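You operate a simulated robot arm through the tools that you are given. There is no shell and no other tool. Be economical: measure what you need, move in short steps, check, and stop when the job is done.

You are at the controls of a simulated robot arm. One attempt, no reset.

JOB
File the full card in the red slot and load the CLOTH card.
Fine: the load key comes out before a card moves and goes in once the new card sits.

It is judged by the outcome, as a careful person would: the job done as asked, and still so three seconds after it is handed in. It fails if anything else is knocked over, pushed out of place, dropped, spilled or broken. Flat cloth is picked up by pressing the open fingertips on it (5 to 10 N) and closing them slowly along it; thin cloth reads only 2 to 8 mm in the jaws.

ROBOT AND FRAMES
A 7-joint arm with a two-finger parallel gripper, fixed in place. Base frame: the origin is at the foot of the arm, x ahead of it, y to its left, z up. Lengths are in m, angles in rad, forces in N, time in s.
With the tool pointing down near the work surface it reaches from about 0.46 to 0.92 m from the base axis. Its first joint turns from -2.007 to 2.007 rad. Payload 3.91 kg.
The tool frame sits at the grasp point between the pads (the TCP): z along the fingers, y along the line on which they close. The tips reach 0.03 m beyond it. Largest opening 0.11 m; finger width 0.02, thickness 0.01; the body of the gripper, 0.048 by 0.112 m, starts 0.055 m behind the TCP.
Orientation is told as [roll, pitch, yaw] about the base's x, y, z axes, in that order, counted from this pose: with the fingers straight down and closing along the base's y, the tool's x points along the base's -x, its y along +y and its z along -z.

CONTROLS
- The arm moves only by the tool drive_tool. Its argument "plan" is a list of rows, each an object (a shift or turn left out is 0, a gripper value left out holds the last) with "delta_pos": the shift along the tool's x, y, z in units of 20 mm (1.0 is 20 mm), a list of three; "angular": the turn, a rotation vector about the tool's x, y, z in units of 5 degrees (1.0 is 5 degrees), a list of three; "claw": the finger opening in m, from 0 to 0.11. In form: [{"delta_pos": [x, y, z], "angular": [ax, ay, az], "claw": claw}, ...]. A call has 1 to 20 rows; each row shifts and turns the commanded pose from where the row before left it, along the tool's axes as they then stand. A call with a number of a shift or a turn outside -1 to 1 is refused whole. A row lasts 0.2 s, in which the tool goes at most 0.05 m and 0.15 rad; a call with a longer step from one row to the next is refused whole, and so is a gripper value outside its range. A pose out of reach is approached as far as the arm can. The call stops where the force on the tool passes 40 N (or 10 N more than at its start, if that is more) or the arm is blocked; 0.2 s more then pass. Each finger travels about 0.153 m/s and halts on what it meets, pressing with about 27 N; the grip force reading is that of the motor and also rises with nothing between the fingers. The clock runs only during rows and for 0.2 s after the last one: add rows that do not move to give the fingers time. It gives the time, the measured TCP pose, the force on the tool (base axes), the opening and the grip force at its end, in the units of the frame above (readings bear some noise), with the torque about the TCP (base axes, N m) and any sound that the robot's microphone picked up, and new pictures: "pictures" is both (left out), scene, wrist or none.
- Cameras (640 x 400 px; columns grow to the right, rows downward): "scene" is fixed at [0.0508, -0.4971, 1.4322]; the picture's right is [0.71, -0.71, 0.00], its down [-0.28, -0.28, -0.92] and it looks along [0.65, 0.65, -0.40] (base axes); focal length 368 px, centre (320, 200). "wrist" rides on the gripper at [0.073, 0.017, -0.103] in the tool frame; the picture's right is [-0.23, 0.97, 0.00], its down [-0.76, -0.18, -0.62] and it looks along [-0.61, -0.14, 0.78] (tool axes); focal length 222 px, centre (320, 200).
- lift_body(by): slides the trunk up (or, below 0, down) by that many m; the arm rides with it, the base frame stays. It gives what a move gives, with no picture.
- pixel_to_xyz(camera, pixels): for up to 12 pixels [column, row] of the newest picture of that camera ("zoom" is the newest enlarged one), the place [x, y, z] in the base frame of the surface seen there, good to about 0.002 m. No time passes.
- inspect(camera, box): a new picture of the part [left, top, right, bottom] of that camera's present view, enlarged. No time passes.
- job_done(): hands the job in; it is judged then, once.

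Go step by step. Measure first, check grasps and placings, and put right what went wrong. The budget is 80 turns and 200 pictures, counting those below and the enlarged ones. Unless the task says otherwise, let go and move clear before handing in, and close with one line.

The tools are called after ">>>" as name(argument=value, ...) on one line, values as JSON. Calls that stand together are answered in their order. drive_tool: Moves the arm, as the interface text tells. Its arguments: {"type":"object","properties":{"plan":{"type":"array","items":{"type":"object","properties":{"delta_pos":{"type":"array","items":{"type":"number"}},"angular":{"type":"array","items":{"type":"number"}},"claw":{"type":"number"}}}},"pictures":{"type":"string","enum":["both","scene","wrist","none"]}},"required":["plan"]} The other tools are called the same way: lift_body (by) slides the trunk up or down; pixel_to_xyz (camera, pixels) gives the place of the surface under pixels of a picture; inspect (camera, box) takes an enlarged picture of a part of a camera's view; job_done () hands the job in.

At the start:

```text
time_s: 0.0
eef_pos: [0.6118, 0.2612, 1.1014]
tcp_rot: [0.001, -0.001, 0.001]
force: [-0.1, -0.1, -0.4]
moment: [-0.01, 0.0, 0.01]
finger_gap: 0.1099
grasp_force: 0.2
trunk travel left (down, up): [-0.675, 0.315]
```

scene: 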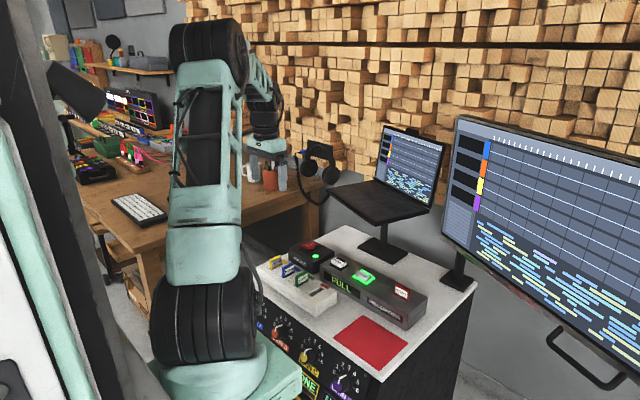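
wrist: 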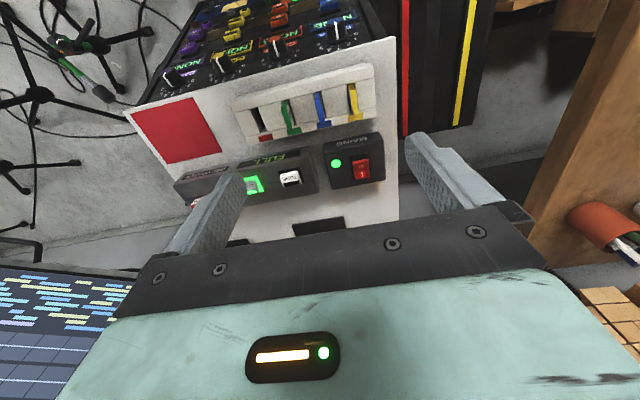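

The scene shows a recorder with a green-lit card and "FULL", a card rack with coloured slots, and a red mat. I'll zoom in on both views.

>>> inspect(camera="scene", box=[250, 220, 440, 340])

>>> inspect(camera="wrist", box=[160, 50, 400, 220])

```text
3.33 times, centred on (345, 280) of scene
```

zoom: 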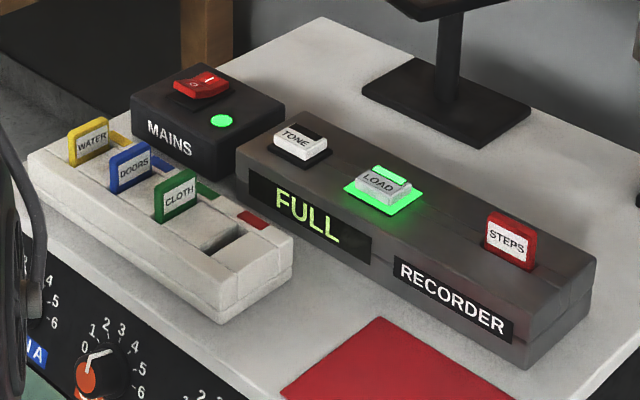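

```text
2.35 times, centred on (280, 135) of wrist
```

zoom: 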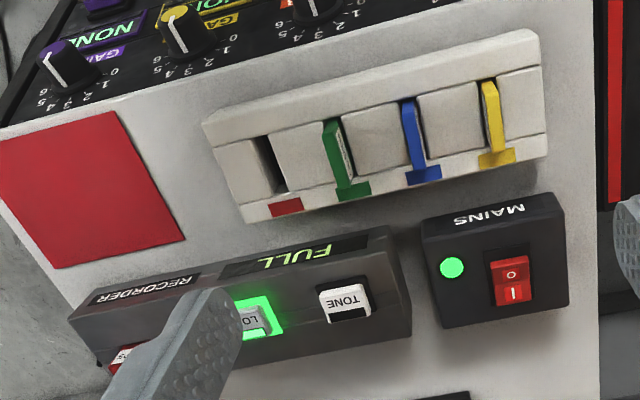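

The full card is the red STEPS card in the recorder; LOAD is lit (in). I'll zoom tighter to measure.

>>> inspect(camera="scene", box=[340, 255, 436, 315])

```text
6.67 times, centred on (388, 285) of scene
```

zoom: 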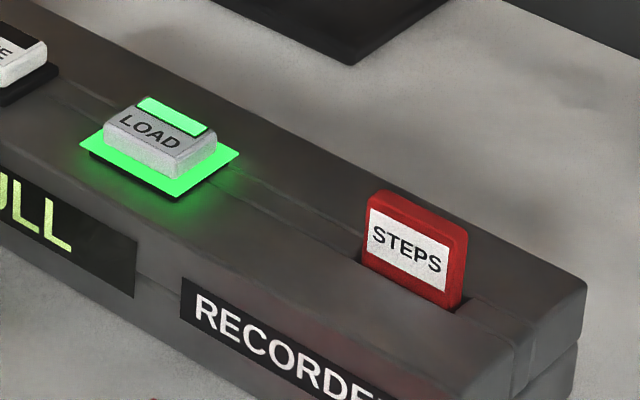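

>>> pixel_to_xyz(camera="zoom", pixels=[[378, 193], [462, 235], [370, 200], [455, 240], [366, 258], [455, 304], [155, 140], [112, 122], [180, 172], [210, 140], [150, 105], [300, 265]])

>>> inspect(camera="scene", box=[255, 245, 351, 305])

```text
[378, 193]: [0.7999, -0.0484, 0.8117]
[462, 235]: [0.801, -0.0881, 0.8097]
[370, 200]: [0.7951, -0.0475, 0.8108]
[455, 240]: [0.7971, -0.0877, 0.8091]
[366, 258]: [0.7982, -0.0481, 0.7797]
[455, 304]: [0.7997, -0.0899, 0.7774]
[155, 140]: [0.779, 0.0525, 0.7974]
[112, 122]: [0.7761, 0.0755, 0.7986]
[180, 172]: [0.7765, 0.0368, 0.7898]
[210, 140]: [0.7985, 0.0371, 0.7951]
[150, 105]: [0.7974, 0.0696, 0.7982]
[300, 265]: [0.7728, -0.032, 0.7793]
```

```text
6.67 times, centred on (303, 275) of scene
```

zoom: 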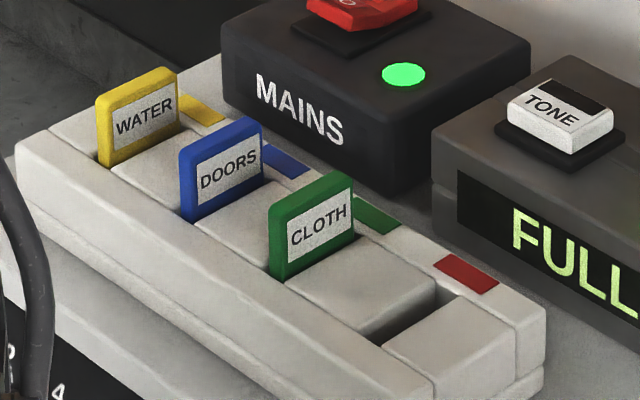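

>>> pixel_to_xyz(camera="zoom", pixels=[[268, 206], [340, 172], [276, 210], [352, 180], [280, 278], [354, 238], [395, 330], [450, 300], [380, 338], [440, 290], [470, 275], [430, 350]])

>>> pixel_to_xyz(camera="zoom", pixels=[[190, 217], [100, 165], [183, 155], [255, 120], [100, 100], [170, 70], [360, 280], [460, 340], [365, 335], [430, 300], [545, 320], [430, 380]])

```text
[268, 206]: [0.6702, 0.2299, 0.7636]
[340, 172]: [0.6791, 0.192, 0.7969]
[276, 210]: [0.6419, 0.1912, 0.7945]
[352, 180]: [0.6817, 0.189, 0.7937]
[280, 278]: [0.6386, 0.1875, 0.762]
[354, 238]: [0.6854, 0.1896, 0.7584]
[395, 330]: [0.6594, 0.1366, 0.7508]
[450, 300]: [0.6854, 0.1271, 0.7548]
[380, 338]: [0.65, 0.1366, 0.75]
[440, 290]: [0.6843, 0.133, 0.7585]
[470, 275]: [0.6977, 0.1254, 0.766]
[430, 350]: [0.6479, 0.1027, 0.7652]
```

```text
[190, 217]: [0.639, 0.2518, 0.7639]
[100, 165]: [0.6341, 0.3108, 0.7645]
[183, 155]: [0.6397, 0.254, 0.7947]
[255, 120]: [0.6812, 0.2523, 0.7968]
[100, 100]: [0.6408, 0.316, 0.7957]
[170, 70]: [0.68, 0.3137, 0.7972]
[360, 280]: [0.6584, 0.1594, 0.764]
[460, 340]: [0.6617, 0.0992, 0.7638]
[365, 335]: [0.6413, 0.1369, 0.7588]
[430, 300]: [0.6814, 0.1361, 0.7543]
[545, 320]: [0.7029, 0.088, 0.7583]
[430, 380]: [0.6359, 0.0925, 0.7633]
```

LOAD key centre is about (0.788, 0.053, 0.798), STEPS card (0.799, -0.068), CLOTH (0.661, 0.193), red slot (0.662, 0.131). Lowering the trunk to bring the arm near, then moving over the recorder.

>>> lift_body(by=-0.16)

```text
time_s: 1.8
eef_pos: [0.6122, 0.2609, 0.9415]
tcp_rot: [-0.001, 0.0, -0.001]
force: [0.7, 0.4, -0.6]
moment: [0.0, 0.0, 0.0]
finger_gap: 0.1101
grasp_force: 0.0
trunk travel left (down, up): [-0.515, 0.475]
```

>>> pixel_to_xyz(camera="scene", pixels=[[335, 190], [382, 224], [430, 207], [385, 130], [383, 250], [460, 118], [450, 240], [465, 280], [440, 145]])

>>> drive_tool(plan=[{"delta_pos": [-0.4, -0.9455, 0], "claw": 0.0}, {"delta_pos": [-0.4, -0.9455, 0]}, {"delta_pos": [-0.4, -0.9455, 0]}, {"delta_pos": [-0.4, -0.9455, 0]}, {"delta_pos": [-0.4, -0.9455, 0]}])

```text
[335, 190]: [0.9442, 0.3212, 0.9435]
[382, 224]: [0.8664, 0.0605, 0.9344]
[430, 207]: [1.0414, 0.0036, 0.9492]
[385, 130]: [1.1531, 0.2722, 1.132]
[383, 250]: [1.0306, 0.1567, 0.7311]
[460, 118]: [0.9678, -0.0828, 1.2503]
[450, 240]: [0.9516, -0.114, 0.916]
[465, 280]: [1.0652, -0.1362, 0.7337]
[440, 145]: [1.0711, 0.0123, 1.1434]
```

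```text
time_s: 3.0
eef_pos: [0.6534, 0.1676, 0.9406]
tcp_rot: [0.001, 0.0, 0.001]
force: [-0.1, 0.0, -0.4]
moment: [-0.03, 0.02, 0.0]
finger_gap: 0.0
grasp_force: 26.6
trunk travel left (down, up): [-0.515, 0.475]
```

scene: 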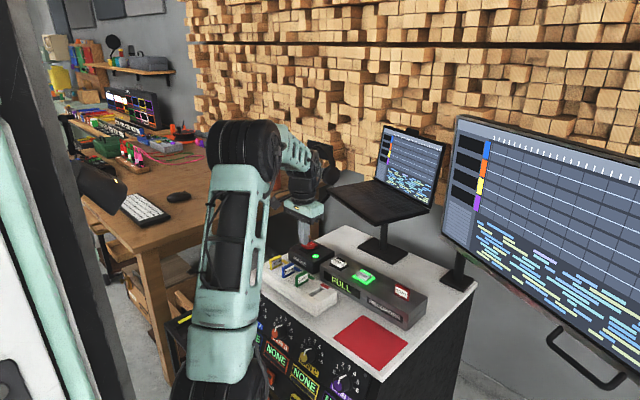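
wrist: 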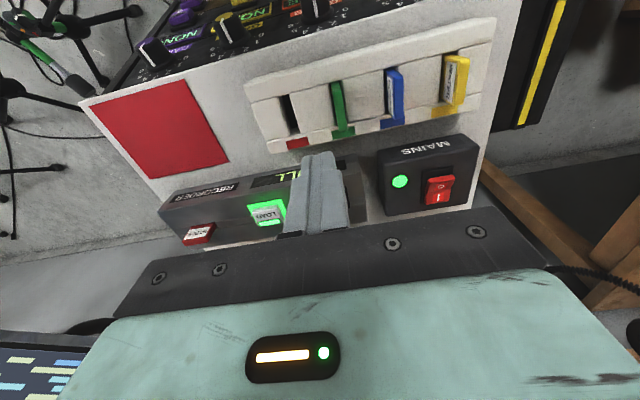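

>>> inspect(camera="scene", box=[316, 245, 396, 295])

```text
8.00 times, centred on (356, 270) of scene
```

zoom: 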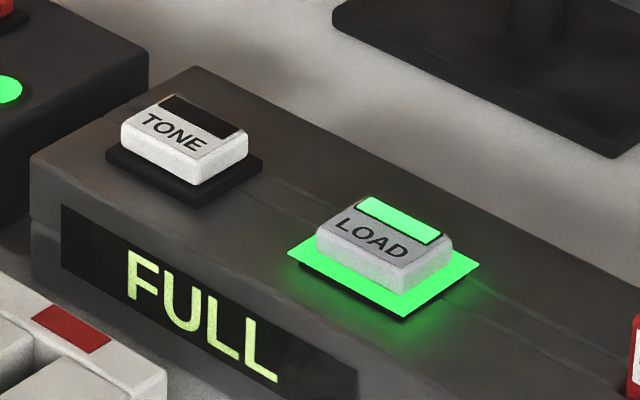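

>>> pixel_to_xyz(camera="zoom", pixels=[[130, 120], [190, 160], [205, 110], [175, 130], [330, 225], [390, 265], [410, 215], [375, 240], [445, 245], [168, 98], [365, 200], [300, 250]])

```text
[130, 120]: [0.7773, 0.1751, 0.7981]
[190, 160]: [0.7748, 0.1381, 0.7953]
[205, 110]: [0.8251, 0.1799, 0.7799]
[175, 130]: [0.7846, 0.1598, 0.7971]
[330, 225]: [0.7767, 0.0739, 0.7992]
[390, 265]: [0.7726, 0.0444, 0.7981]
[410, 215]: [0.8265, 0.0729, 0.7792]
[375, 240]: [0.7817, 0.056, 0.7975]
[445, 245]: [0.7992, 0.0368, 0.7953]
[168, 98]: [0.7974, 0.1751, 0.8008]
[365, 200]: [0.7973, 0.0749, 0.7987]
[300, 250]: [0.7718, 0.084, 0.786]
```

Key top centre is about (0.785, 0.056, 0.798). Moving above it and down to leave ~17 mm gap.

>>> drive_tool(plan=[{"delta_pos": [-0.8225, -0.6975, 0]}, {"delta_pos": [-0.8225, -0.6975, 0]}, {"delta_pos": [-0.8225, -0.6975, 0]}, {"delta_pos": [-0.8225, -0.6975, 0]}, {"delta_pos": [-0.8225, -0.6975, 0]}, {"delta_pos": [-0.8225, -0.6975, 0]}, {"delta_pos": [-0.8225, -0.6975, 0]}, {"delta_pos": [-0.8225, -0.6975, 0]}, {"delta_pos": [0, 0, 0.8]}, {"delta_pos": [0, 0, 0.8]}, {"delta_pos": [0, 0, 0.8]}, {"delta_pos": [0, 0, 0.8]}, {"delta_pos": [0, 0, 0.8]}, {"delta_pos": [0, 0, 0.8]}])

```text
time_s: 6.0
eef_pos: [0.784, 0.0555, 0.8432]
tcp_rot: [0.001, 0.001, -0.001]
force: [-0.4, 0.2, 0.3]
moment: [0.0, 0.01, 0.01]
finger_gap: 0.0002
grasp_force: 27.1
trunk travel left (down, up): [-0.515, 0.475]
```

scene: 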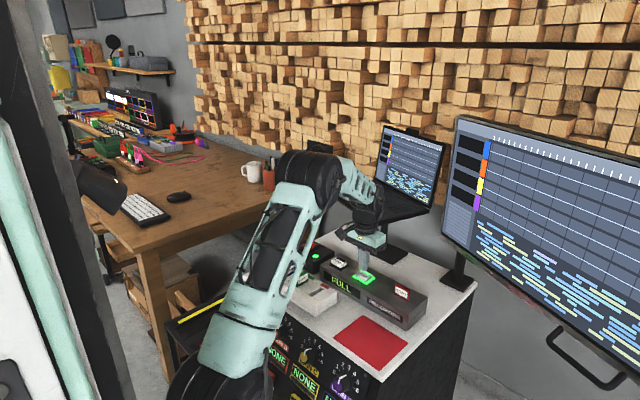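
wrist: 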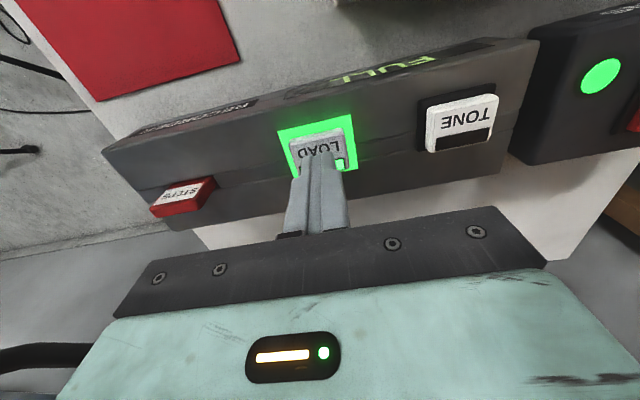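

Fingers are over LOAD. Descending gently.

>>> drive_tool(plan=[{"delta_pos": [0, 0, 0.25]}, {"delta_pos": [0, 0, 0.2]}, {"delta_pos": [0, 0, 0.1]}, {"delta_pos": [0, 0, 0.1]}, {"delta_pos": [0, 0, 0.1]}], pictures="none")

```text
time_s: 7.2
eef_pos: [0.7835, 0.0555, 0.8299]
tcp_rot: [-0.001, 0.001, -0.001]
force: [0.0, -0.4, 0.5]
moment: [-0.01, -0.01, 0.0]
finger_gap: 0.0
grasp_force: 27.0
trunk travel left (down, up): [-0.515, 0.475]
```

>>> drive_tool(plan=[{"delta_pos": [0, 0, 0.05]}, {"delta_pos": [0, 0, 0.05]}, {"delta_pos": [0, 0, 0.05]}, {"delta_pos": [0, 0, 0.05]}], pictures="none")

```text
time_s: 8.2
eef_pos: [0.7836, 0.0568, 0.8254]
tcp_rot: [0.0, 0.0, -0.002]
force: [-0.6, 0.8, 0.8]
moment: [0.01, 0.01, 0.01]
finger_gap: 0.0
grasp_force: 26.7
trunk travel left (down, up): [-0.515, 0.475]
heard: click
```

A click was heard with hardly any force. Raising to see the key.

>>> drive_tool(plan=[{"delta_pos": [0, 0, -0.4]}, {"delta_pos": [0, 0, -0.8]}, {"delta_pos": [0, 0, -0.8]}, {"delta_pos": [0, 0, -0.8]}, {"delta_pos": [0, 0, -0.8]}, {"delta_pos": [0, 0, -0.8]}], pictures="wrist")

>>> inspect(camera="scene", box=[316, 245, 412, 305])

```text
time_s: 9.6
eef_pos: [0.7826, 0.0563, 0.9137]
tcp_rot: [0.0, 0.0, 0.0]
force: [-0.6, 0.1, -1.2]
moment: [-0.03, -0.02, 0.02]
finger_gap: 0.0
grasp_force: 27.0
trunk travel left (down, up): [-0.515, 0.475]
```

wrist: 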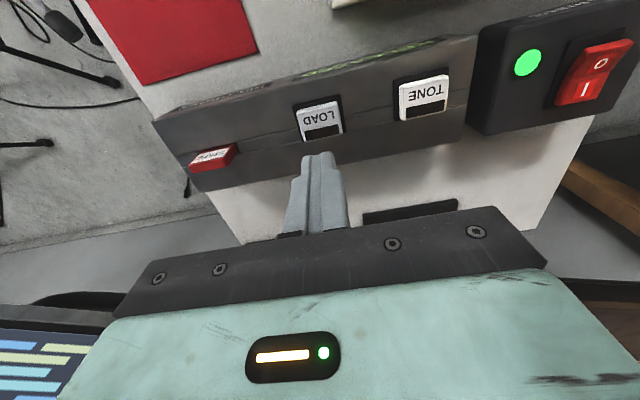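

```text
6.67 times, centred on (364, 275) of scene
```

zoom: 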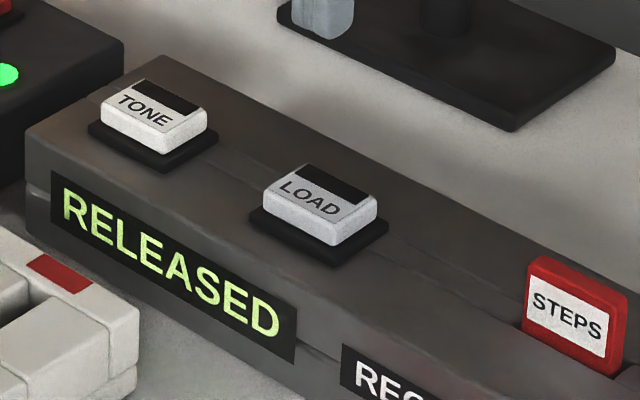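

RELEASED shows, LOAD key is out and dark. Moving over STEPS and turning yaw to -90°, opening the fingers.

>>> drive_tool(plan=[{"delta_pos": [-0.1, -0.9, 0]}, {"delta_pos": [-0.1, -0.9, 0]}, {"delta_pos": [-0.1, -0.9, 0]}, {"delta_pos": [-0.1, -0.9, 0]}, {"delta_pos": [-0.1, -0.9, 0]}, {"delta_pos": [-0.1, -0.9, 0]}, {"delta_pos": [-0.2, -0.8, 0]}], pictures="none")

>>> drive_tool(plan=[{"angular": [0, 0, 1], "claw": 0.05}, {"angular": [0, 0, 1]}, {"angular": [0, 0, 1]}, {"angular": [0, 0, 1]}, {"angular": [0, 0, 1]}, {"angular": [0, 0, 1]}, {"angular": [0, 0, 1]}, {"angular": [0, 0, 1]}, {"angular": [0, 0, 1]}, {"angular": [0, 0, 1]}, {"angular": [0, 0, 1]}, {"angular": [0, 0, 1]}, {"angular": [0, 0, 1]}, {"angular": [0, 0, 1]}, {"angular": [0, 0, 1]}, {"angular": [0, 0, 1]}, {"angular": [0, 0, 1]}, {"angular": [0, 0, 1]}])

```text
time_s: 11.2
eef_pos: [0.7997, -0.0677, 0.9141]
tcp_rot: [0.0, -0.001, 0.0]
force: [-0.2, 0.7, 0.1]
moment: [-0.04, 0.01, 0.01]
finger_gap: 0.0
grasp_force: 27.5
trunk travel left (down, up): [-0.515, 0.475]
```

```text
time_s: 15.0
eef_pos: [0.7995, -0.0674, 0.9141]
tcp_rot: [0.001, 0.0, -1.573]
force: [-0.4, 0.0, 0.1]
moment: [0.0, 0.0, 0.01]
finger_gap: 0.0499
grasp_force: 0.2
trunk travel left (down, up): [-0.515, 0.475]
```

scene: 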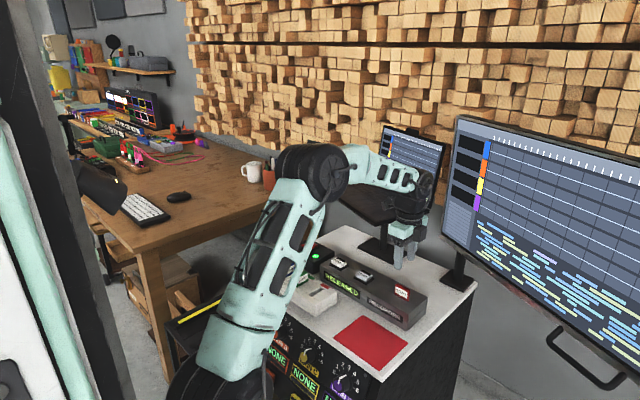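
wrist: 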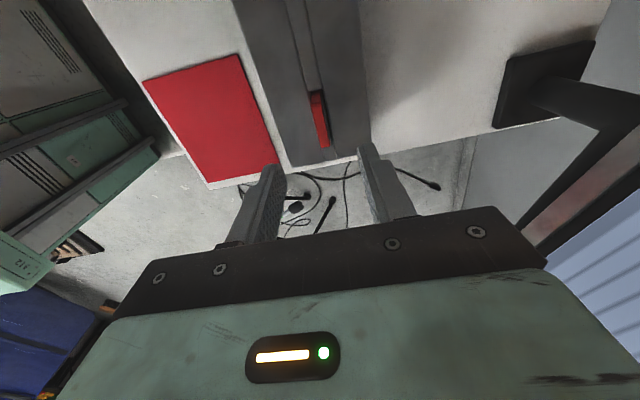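

The card sits between the fingers (wrist ~(318,118)). Measuring it precisely.

>>> inspect(camera="wrist", box=[270, 75, 366, 135])

```text
6.67 times, centred on (318, 105) of wrist
```

zoom: 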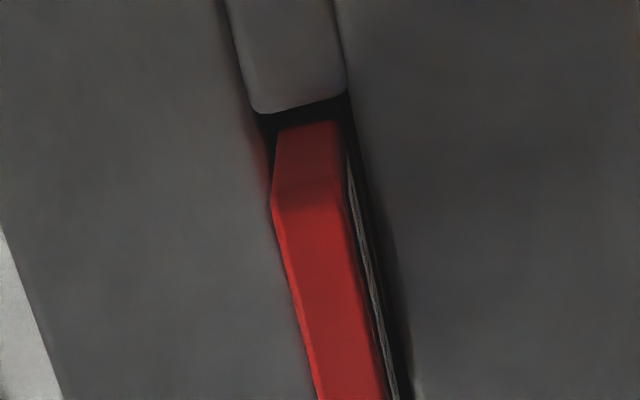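

>>> pixel_to_xyz(camera="zoom", pixels=[[285, 240], [345, 230], [315, 235], [310, 160], [320, 350], [375, 360], [350, 320], [300, 30], [250, 60], [345, 60], [200, 200], [450, 200]])

>>> pixel_to_xyz(camera="wrist", pixels=[[313, 95], [318, 105], [322, 118], [326, 135], [328, 143]])

```text
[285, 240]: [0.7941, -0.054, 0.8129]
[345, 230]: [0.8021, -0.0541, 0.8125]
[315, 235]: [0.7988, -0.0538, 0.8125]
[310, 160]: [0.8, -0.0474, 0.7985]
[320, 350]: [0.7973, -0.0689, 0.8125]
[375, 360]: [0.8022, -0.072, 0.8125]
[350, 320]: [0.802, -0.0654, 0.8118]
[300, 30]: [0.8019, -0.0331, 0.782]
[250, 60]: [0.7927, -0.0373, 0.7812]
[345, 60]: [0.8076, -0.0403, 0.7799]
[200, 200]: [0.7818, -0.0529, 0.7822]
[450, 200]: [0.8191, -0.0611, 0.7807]
```

```text
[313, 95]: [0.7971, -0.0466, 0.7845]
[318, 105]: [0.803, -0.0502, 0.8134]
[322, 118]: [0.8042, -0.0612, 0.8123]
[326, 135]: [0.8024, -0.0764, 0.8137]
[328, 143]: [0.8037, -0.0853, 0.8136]
```

Card centre (0.799, -0.068), top 0.812, aligned. Descending to TCP z 0.82.

>>> drive_tool(plan=[{"delta_pos": [0, 0, 0.8]}, {"delta_pos": [0, 0, 0.8]}, {"delta_pos": [0, 0, 0.8]}, {"delta_pos": [0, 0, 0.8]}, {"delta_pos": [0, 0, 0.8]}, {"delta_pos": [0, 0, 0.7]}])

```text
time_s: 16.4
eef_pos: [0.799, -0.0678, 0.8204]
tcp_rot: [0.001, 0.001, -1.574]
force: [0.9, 0.0, 0.6]
moment: [-0.02, 0.04, -0.01]
finger_gap: 0.0503
grasp_force: 0.0
trunk travel left (down, up): [-0.515, 0.475]
```

scene: 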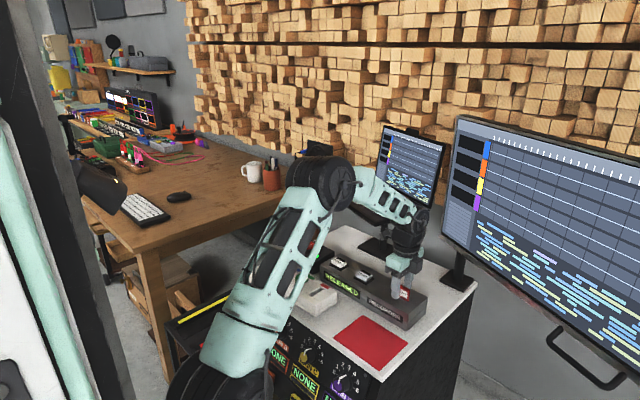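
wrist: 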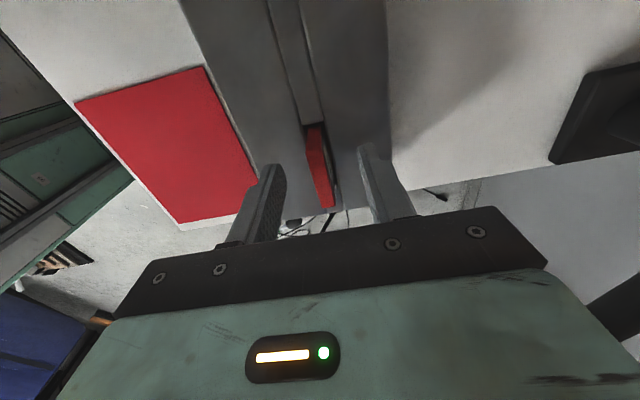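

In place around the card. Closing gradually.

>>> drive_tool(plan=[{"claw": 0.02}, {"claw": 0.012}, {"claw": 0.004}, {"claw": 0.0}, {}], pictures="wrist")

```text
time_s: 17.6
eef_pos: [0.8002, -0.0692, 0.82]
tcp_rot: [0.001, 0.0, -1.573]
force: [-0.2, 0.5, -0.1]
moment: [0.03, -0.03, 0.02]
finger_gap: 0.0085
grasp_force: 27.0
trunk travel left (down, up): [-0.515, 0.475]
```

wrist: 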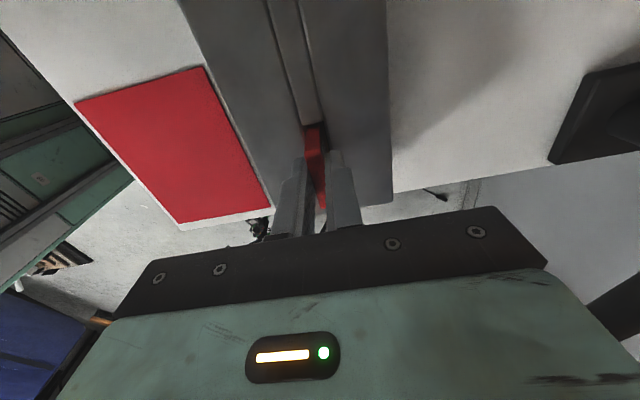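

Gripped at 8.5 mm, no side load. Lifting straight up 100 mm.

>>> drive_tool(plan=[{"delta_pos": [0, 0, -0.3]}, {"delta_pos": [0, 0, -0.5]}, {"delta_pos": [0, 0, -0.6]}, {"delta_pos": [0, 0, -0.6]}, {"delta_pos": [0, 0, -0.6]}, {"delta_pos": [0, 0, -0.6]}, {"delta_pos": [0, 0, -0.6]}, {"delta_pos": [0, 0, -0.6]}, {"delta_pos": [0, 0, -0.6]}])

>>> inspect(camera="scene", box=[330, 225, 442, 295])

```text
time_s: 19.6
eef_pos: [0.7978, -0.0691, 0.919]
tcp_rot: [0.0, 0.0, -1.574]
force: [0.2, -0.2, -0.6]
moment: [-0.01, -0.01, 0.02]
finger_gap: 0.0087
grasp_force: 26.9
trunk travel left (down, up): [-0.515, 0.475]
```

scene: 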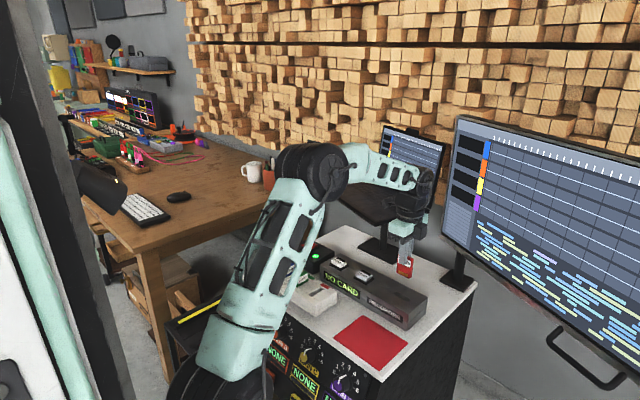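
wrist: 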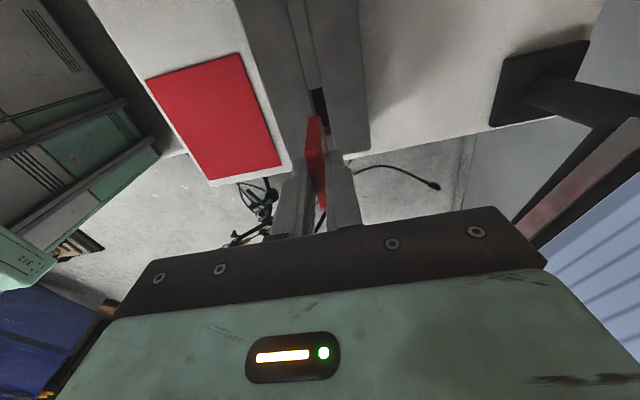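

```text
5.71 times, centred on (386, 260) of scene
```

zoom: 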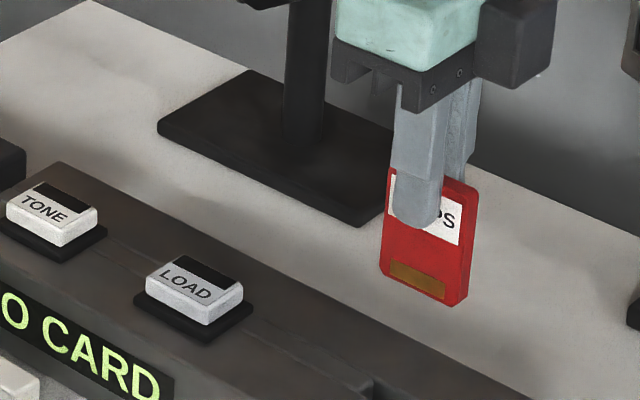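

Card is out ("NO CARD"). Measuring card bottom and empty recorder slot from both views.

>>> pixel_to_xyz(camera="zoom", pixels=[[385, 180], [474, 190], [383, 265], [455, 298], [466, 285], [478, 195], [440, 260]])

>>> inspect(camera="wrist", box=[270, 65, 382, 135])

```text
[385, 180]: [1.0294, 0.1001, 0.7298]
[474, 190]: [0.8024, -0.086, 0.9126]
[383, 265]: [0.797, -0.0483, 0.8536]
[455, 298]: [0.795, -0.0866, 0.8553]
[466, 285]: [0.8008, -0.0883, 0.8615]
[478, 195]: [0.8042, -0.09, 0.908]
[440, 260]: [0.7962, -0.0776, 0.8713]
```

```text
5.71 times, centred on (326, 100) of wrist
```

zoom: 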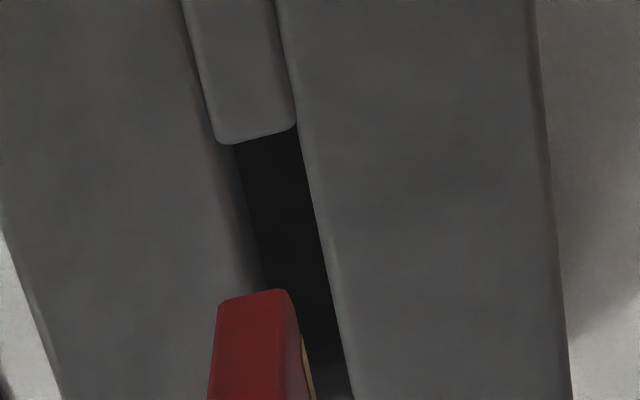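

Card is 60 mm tall, ~27 mm inserts. Turning back to yaw 0 and then carrying above the red slot.

>>> drive_tool(plan=[{"angular": [0, 0, -1]}, {"angular": [0, 0, -1]}, {"angular": [0, 0, -1]}, {"angular": [0, 0, -1]}, {"angular": [0, 0, -1]}, {"angular": [0, 0, -1]}, {"angular": [0, 0, -1]}, {"angular": [0, 0, -1]}, {"angular": [0, 0, -1]}, {"angular": [0, 0, -1]}, {"angular": [0, 0, -1]}, {"angular": [0, 0, -1]}, {"angular": [0, 0, -1]}, {"angular": [0, 0, -1]}, {"angular": [0, 0, -1]}, {"angular": [0, 0, -1]}, {"angular": [0, 0, -1]}, {"angular": [0, 0, -1]}], pictures="none")

>>> drive_tool(plan=[{"delta_pos": [0.627, 0.909, 0]}, {"delta_pos": [0.627, 0.909, 0]}, {"delta_pos": [0.627, 0.909, 0]}, {"delta_pos": [0.627, 0.909, 0]}, {"delta_pos": [0.627, 0.909, 0]}, {"delta_pos": [0.627, 0.909, 0]}, {"delta_pos": [0.627, 0.909, 0]}, {"delta_pos": [0.627, 0.909, 0]}, {"delta_pos": [0.627, 0.909, 0]}, {"delta_pos": [0.627, 0.909, 0]}, {"delta_pos": [0.627, 0.909, 0]}])

```text
time_s: 23.4
eef_pos: [0.7995, -0.0688, 0.9206]
tcp_rot: [0.0, -0.001, -0.002]
force: [0.4, -1.1, -0.6]
moment: [0.01, -0.05, 0.0]
finger_gap: 0.0086
grasp_force: 26.6
trunk travel left (down, up): [-0.515, 0.475]
```

```text
time_s: 25.8
eef_pos: [0.6628, 0.1323, 0.9204]
tcp_rot: [-0.001, 0.001, -0.002]
force: [-0.3, 0.0, 0.7]
moment: [0.01, 0.05, 0.01]
finger_gap: 0.0086
grasp_force: 26.6
trunk travel left (down, up): [-0.515, 0.475]
```

scene: 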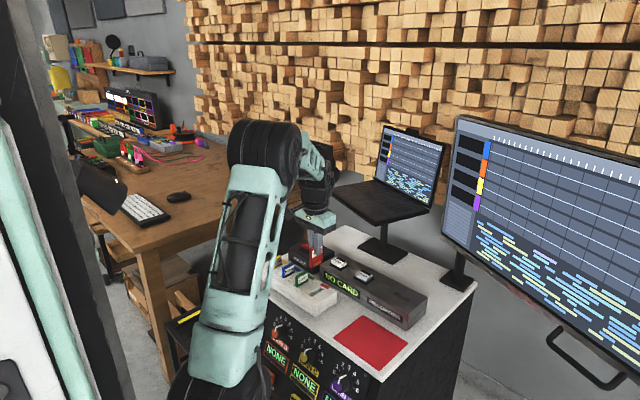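
wrist: 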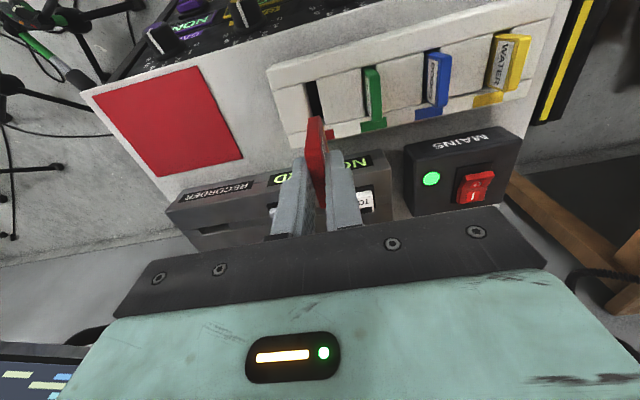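

>>> inspect(camera="wrist", box=[280, 60, 392, 130])

>>> inspect(camera="scene", box=[265, 240, 361, 300])

```text
5.71 times, centred on (336, 95) of wrist
```

zoom: 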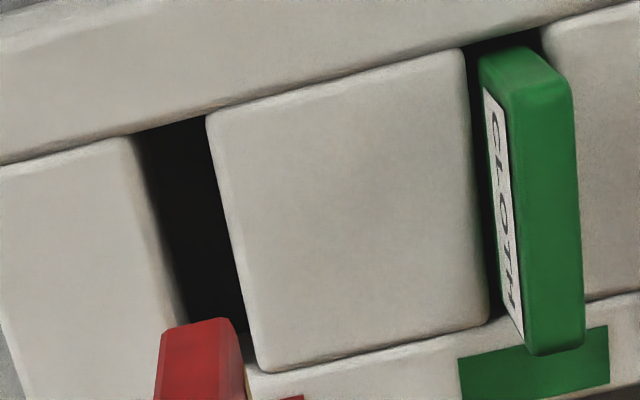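

```text
6.67 times, centred on (313, 270) of scene
```

zoom: 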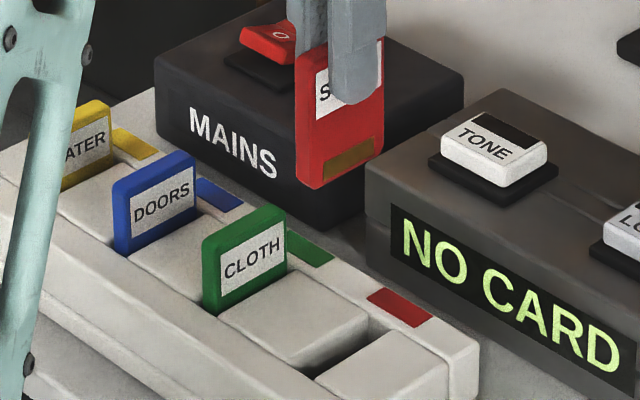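

>>> pixel_to_xyz(camera="wrist", pixels=[[304, 95], [305.5, 95], [320.5, 95], [322, 95], [323.5, 105], [302, 85], [318, 85], [309.5, 79], [308, 85]])

>>> inspect(camera="wrist", box=[350, 60, 398, 130])

```text
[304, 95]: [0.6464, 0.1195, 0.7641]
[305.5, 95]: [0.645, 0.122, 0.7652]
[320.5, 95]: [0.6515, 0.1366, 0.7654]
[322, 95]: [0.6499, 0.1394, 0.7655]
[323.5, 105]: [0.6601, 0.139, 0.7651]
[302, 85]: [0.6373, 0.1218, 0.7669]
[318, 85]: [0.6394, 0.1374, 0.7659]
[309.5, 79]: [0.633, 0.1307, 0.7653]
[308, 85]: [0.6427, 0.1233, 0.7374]
```

```text
5.71 times, centred on (374, 95) of wrist
```

zoom: 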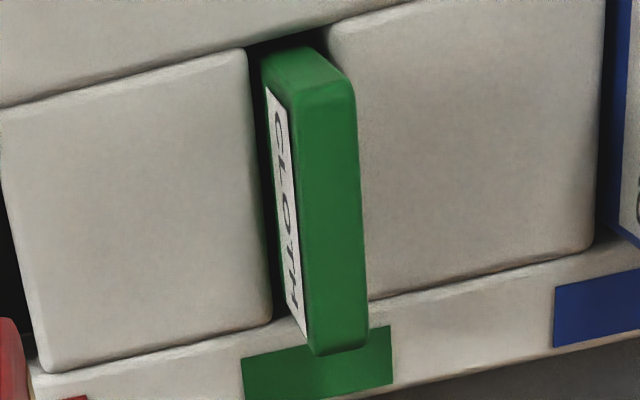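

>>> pixel_to_xyz(camera="zoom", pixels=[[300, 150], [350, 150], [300, 240], [355, 240], [325, 310], [305, 95], [345, 95], [325, 340], [375, 200], [235, 200], [15, 200], [600, 150]])

```text
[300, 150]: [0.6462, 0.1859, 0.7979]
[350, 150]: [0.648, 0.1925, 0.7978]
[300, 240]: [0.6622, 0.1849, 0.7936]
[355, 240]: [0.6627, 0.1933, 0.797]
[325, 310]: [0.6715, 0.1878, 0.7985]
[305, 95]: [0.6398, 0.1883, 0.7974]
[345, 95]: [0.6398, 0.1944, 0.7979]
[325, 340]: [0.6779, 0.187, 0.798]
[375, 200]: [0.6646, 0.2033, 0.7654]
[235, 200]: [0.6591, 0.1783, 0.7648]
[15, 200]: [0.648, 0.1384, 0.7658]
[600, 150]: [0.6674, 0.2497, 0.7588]
```

Red slot is centred near (0.661, 0.130). Aligning and lowering until the card bottom is ~6 mm above the rack.

>>> drive_tool(plan=[{"delta_pos": [0.09, -0.115, 0.5]}, {"delta_pos": [0, 0, 0.7]}, {"delta_pos": [0, 0, 0.7]}, {"delta_pos": [0, 0, 0.7]}, {"delta_pos": [0, 0, 0.7]}, {"delta_pos": [0, 0, 0.6]}, {}])

>>> inspect(camera="scene", box=[270, 250, 366, 310])

>>> inspect(camera="wrist", box=[264, 90, 392, 170])

```text
time_s: 27.4
eef_pos: [0.6607, 0.1298, 0.8417]
tcp_rot: [-0.001, -0.001, -0.002]
force: [-0.2, 0.1, -0.8]
moment: [-0.01, 0.02, 0.0]
finger_gap: 0.0087
grasp_force: 27.0
trunk travel left (down, up): [-0.515, 0.475]
```

scene: 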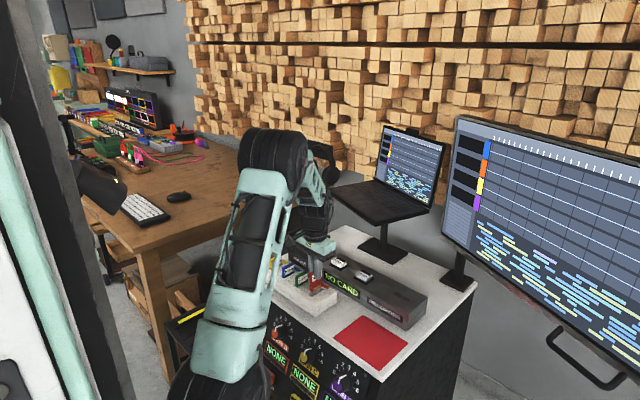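
wrist: 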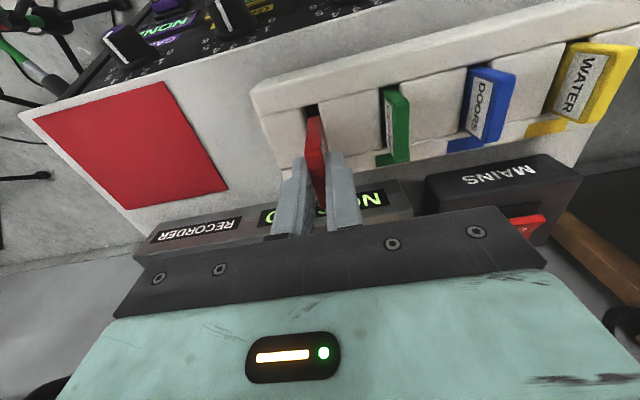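

```text
6.67 times, centred on (318, 280) of scene
```

zoom: 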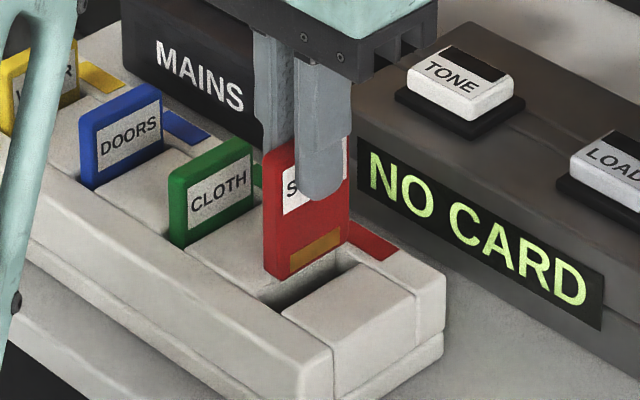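

```text
5.00 times, centred on (328, 130) of wrist
```

zoom: 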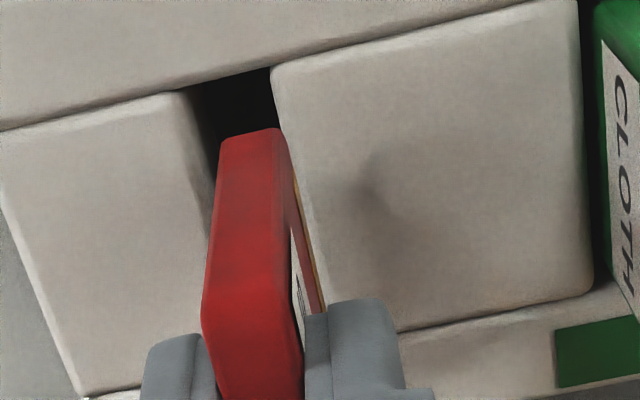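

>>> pixel_to_xyz(camera="zoom", pixels=[[205, 280], [212, 200], [225, 135], [250, 140], [275, 135], [240, 180], [190, 110], [278, 110], [305, 260], [190, 180], [250, 74], [215, 250]])

>>> inspect(camera="scene", box=[297, 270, 345, 300])

```text
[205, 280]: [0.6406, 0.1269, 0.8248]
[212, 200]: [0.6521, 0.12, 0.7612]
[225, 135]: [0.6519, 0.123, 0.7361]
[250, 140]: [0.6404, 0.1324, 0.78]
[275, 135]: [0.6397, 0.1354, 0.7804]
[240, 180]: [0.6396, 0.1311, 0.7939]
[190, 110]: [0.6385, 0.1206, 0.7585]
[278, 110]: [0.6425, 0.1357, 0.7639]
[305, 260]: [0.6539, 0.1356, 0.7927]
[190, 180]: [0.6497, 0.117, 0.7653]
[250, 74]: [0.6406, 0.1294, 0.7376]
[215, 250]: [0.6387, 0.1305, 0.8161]
```

```text
13.33 times, centred on (321, 285) of scene
```

zoom: 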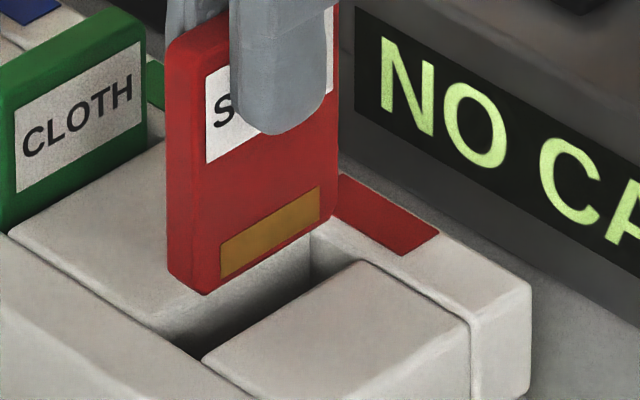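

Card's front edge (0.640) matches the CLOTH card's; aligned with the slot. Lowering slowly.

>>> drive_tool(plan=[{"delta_pos": [0, 0, 0.2]}, {"delta_pos": [0, 0, 0.2]}, {"delta_pos": [0, 0, 0.2]}, {"delta_pos": [0, 0, 0.2]}], pictures="none")

>>> inspect(camera="scene", box=[289, 260, 353, 300])

```text
time_s: 28.4
eef_pos: [0.6611, 0.1303, 0.8252]
tcp_rot: [0.001, -0.001, -0.001]
force: [2.7, -0.6, 17.1]
moment: [0.05, -0.14, -0.02]
finger_gap: 0.0088
grasp_force: 27.1
trunk travel left (down, up): [-0.515, 0.475]
```

```text
10.00 times, centred on (321, 280) of scene
```

zoom: 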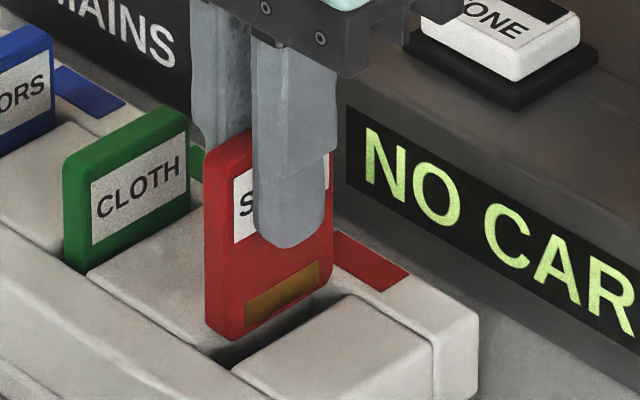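

17 N contact; the torque points to the card's +y bottom edge catching. Backing up, shifting 1.5 mm toward -y, retrying.

>>> drive_tool(plan=[{"delta_pos": [0, 0, -0.4]}, {"delta_pos": [0, -0.075, 0]}, {"delta_pos": [0, 0, 0.15]}, {"delta_pos": [0, 0, 0.15]}, {"delta_pos": [0, 0, 0.1]}], pictures="none")

>>> inspect(camera="wrist", box=[264, 90, 392, 170])

```text
time_s: 29.6
eef_pos: [0.6594, 0.1281, 0.8253]
tcp_rot: [0.001, -0.001, -0.001]
force: [0.0, -1.4, -0.6]
moment: [0.0, 0.02, 0.01]
finger_gap: 0.0088
grasp_force: 27.6
trunk travel left (down, up): [-0.515, 0.475]
```

```text
5.00 times, centred on (328, 130) of wrist
```

zoom: 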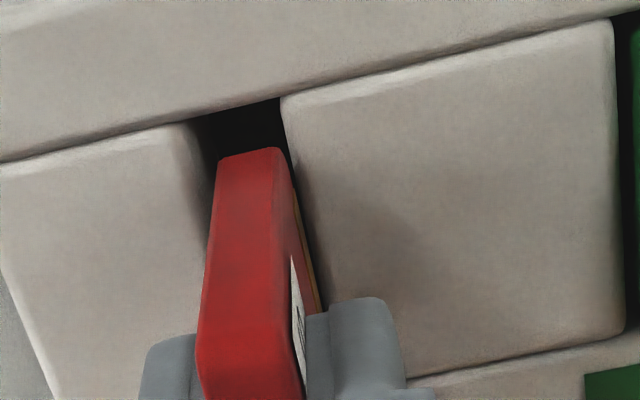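

Same height now with no force — the card has entered. Lowering further.

>>> drive_tool(plan=[{"delta_pos": [0, 0, 0.2]}, {"delta_pos": [0, 0, 0.2]}, {"delta_pos": [0, 0, 0.2]}, {"delta_pos": [0, 0, 0.15]}], pictures="none")

```text
time_s: 30.6
eef_pos: [0.6608, 0.1282, 0.8095]
tcp_rot: [-0.001, -0.001, -0.002]
force: [-1.0, -0.3, 0.3]
moment: [0.03, -0.01, -0.05]
finger_gap: 0.0088
grasp_force: 26.9
trunk travel left (down, up): [-0.515, 0.475]
```

>>> drive_tool(plan=[{"delta_pos": [0, 0, 0.1]}, {"delta_pos": [0, 0, 0.075]}, {"delta_pos": [0, 0, 0.05]}, {"delta_pos": [0, 0, 0.05]}], pictures="none")

>>> inspect(camera="scene", box=[270, 250, 366, 310])

```text
time_s: 31.6
eef_pos: [0.6605, 0.1292, 0.8055]
tcp_rot: [-0.001, 0.002, -0.001]
force: [-0.2, 0.5, 0.9]
moment: [0.0, 0.01, 0.05]
finger_gap: 0.0092
grasp_force: 26.9
trunk travel left (down, up): [-0.515, 0.475]
```

```text
6.67 times, centred on (318, 280) of scene
```

zoom: 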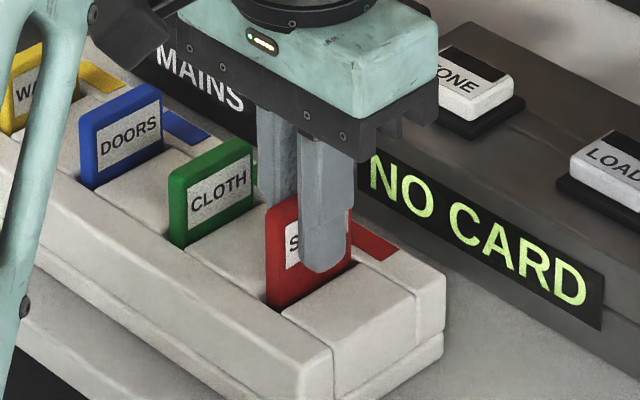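

Nearly seated (expected ~0.8045). Two more 1 mm steps to feel the floor.

>>> drive_tool(plan=[{"delta_pos": [0, 0, 0.05]}, {"delta_pos": [0, 0, 0.05]}, {}], pictures="none")

```text
time_s: 32.4
eef_pos: [0.66, 0.1287, 0.8029]
tcp_rot: [-0.001, 0.0, -0.001]
force: [-0.1, 0.5, -0.1]
moment: [-0.04, 0.02, -0.01]
finger_gap: 0.0089
grasp_force: 26.7
trunk travel left (down, up): [-0.515, 0.475]
```

>>> drive_tool(plan=[{"delta_pos": [0, 0, 0.05]}, {"delta_pos": [0, 0, 0.05]}, {}], pictures="none")

>>> inspect(camera="scene", box=[270, 250, 366, 310])

```text
time_s: 33.2
eef_pos: [0.6622, 0.129, 0.8012]
tcp_rot: [0.001, 0.001, 0.0]
force: [-0.7, -0.4, -0.5]
moment: [0.01, -0.01, -0.04]
finger_gap: 0.0091
grasp_force: 27.5
trunk travel left (down, up): [-0.515, 0.475]
```

```text
6.67 times, centred on (318, 280) of scene
```

zoom: 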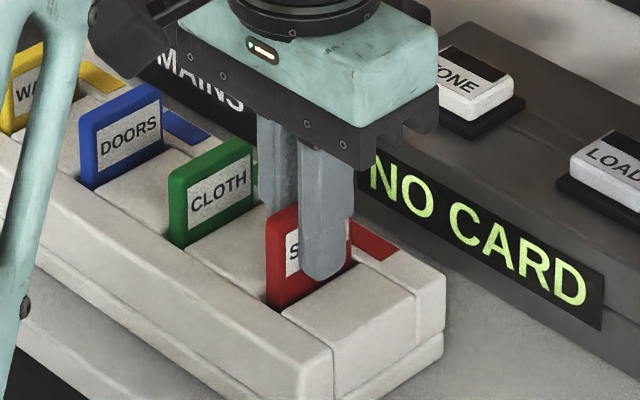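

>>> pixel_to_xyz(camera="zoom", pixels=[[275, 212], [272, 215], [285, 203], [290, 200], [175, 175], [180, 172], [235, 142], [350, 215], [215, 152], [95, 115], [280, 206]])

>>> inspect(camera="scene", box=[289, 265, 337, 295])

```text
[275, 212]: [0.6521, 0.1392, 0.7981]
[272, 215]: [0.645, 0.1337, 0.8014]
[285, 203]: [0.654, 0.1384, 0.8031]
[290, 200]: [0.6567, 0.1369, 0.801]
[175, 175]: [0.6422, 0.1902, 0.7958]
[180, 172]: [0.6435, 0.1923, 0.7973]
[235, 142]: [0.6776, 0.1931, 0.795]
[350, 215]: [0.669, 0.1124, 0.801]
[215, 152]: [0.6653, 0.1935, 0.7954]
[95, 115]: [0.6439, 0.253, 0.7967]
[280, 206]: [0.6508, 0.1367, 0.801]
```

```text
13.33 times, centred on (313, 280) of scene
```

zoom: 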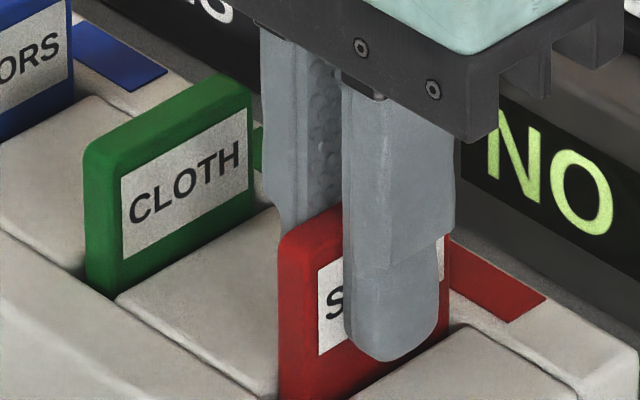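

STEPS top is ~0.801, CLOTH's 0.796, so ~4 mm more (it slid in the jaws during the first contact). Lowering 1 mm at a time.

>>> drive_tool(plan=[{"delta_pos": [0, 0, 0.05]}, {"delta_pos": [0, 0, 0.05]}, {"delta_pos": [0, 0, 0.05]}, {}], pictures="none")

```text
time_s: 34.2
eef_pos: [0.66, 0.1282, 0.7991]
tcp_rot: [-0.001, 0.0, -0.001]
force: [-0.7, 0.1, -0.4]
moment: [0.05, 0.01, 0.02]
finger_gap: 0.0093
grasp_force: 27.2
trunk travel left (down, up): [-0.515, 0.475]
```

Tips are 4 mm above the rack; releasing now, and raising a bit to check its height.

>>> drive_tool(plan=[{"claw": 0.012}, {"claw": 0.02}, {"claw": 0.04}, {"claw": 0.04}, {"delta_pos": [0, 0, -0.5]}, {"delta_pos": [0, 0, -0.8]}, {"delta_pos": [0, 0, -0.8]}, {"delta_pos": [0, 0, -0.8]}, {"delta_pos": [0, 0, -0.8]}, {"delta_pos": [0, 0, -0.8]}], pictures="wrist")

>>> inspect(camera="scene", box=[265, 250, 361, 310])

```text
time_s: 36.4
eef_pos: [0.661, 0.128, 0.889]
tcp_rot: [-0.001, -0.002, -0.002]
force: [0.4, -0.2, 0.4]
moment: [0.0, 0.01, -0.01]
finger_gap: 0.0401
grasp_force: 0.1
trunk travel left (down, up): [-0.515, 0.475]
```

wrist: 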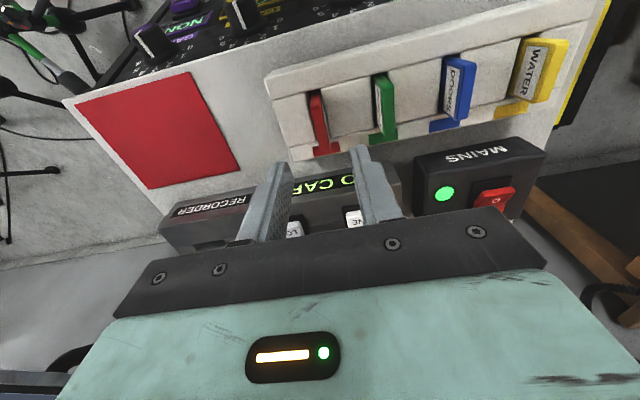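

```text
6.67 times, centred on (313, 280) of scene
```

zoom: 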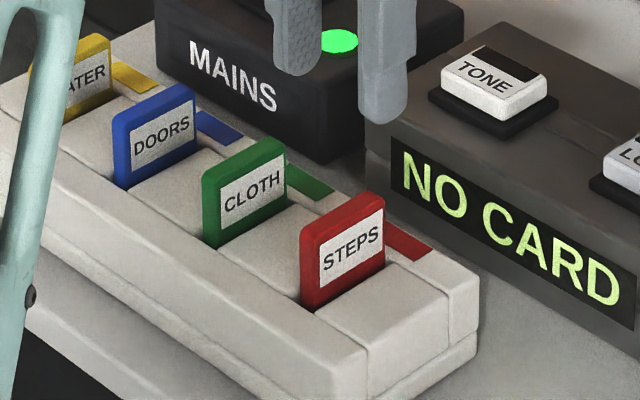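

>>> pixel_to_xyz(camera="zoom", pixels=[[310, 231], [345, 212], [375, 197], [212, 178], [245, 160], [275, 145], [125, 122], [160, 103], [185, 92], [310, 305], [212, 245]])

>>> inspect(camera="wrist", box=[294, 70, 422, 150])

```text
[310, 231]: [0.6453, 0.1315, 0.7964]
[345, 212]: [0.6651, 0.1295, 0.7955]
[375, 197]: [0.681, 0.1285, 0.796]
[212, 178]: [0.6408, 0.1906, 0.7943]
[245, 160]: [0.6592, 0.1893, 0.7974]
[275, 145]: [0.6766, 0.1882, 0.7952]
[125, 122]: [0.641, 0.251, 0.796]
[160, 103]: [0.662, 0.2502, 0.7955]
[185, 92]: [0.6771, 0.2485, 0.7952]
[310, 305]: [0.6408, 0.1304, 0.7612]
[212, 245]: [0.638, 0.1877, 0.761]
```

```text
5.00 times, centred on (358, 110) of wrist
```

zoom: 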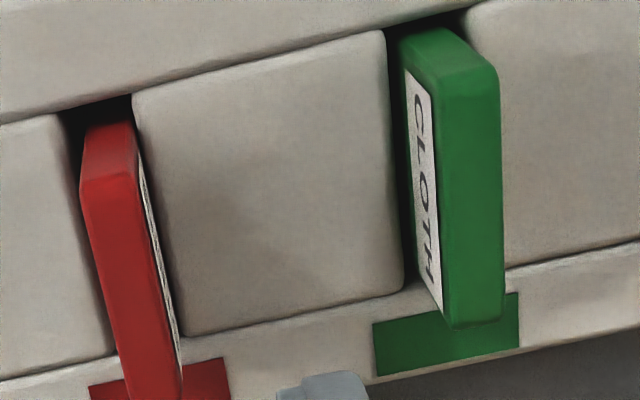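

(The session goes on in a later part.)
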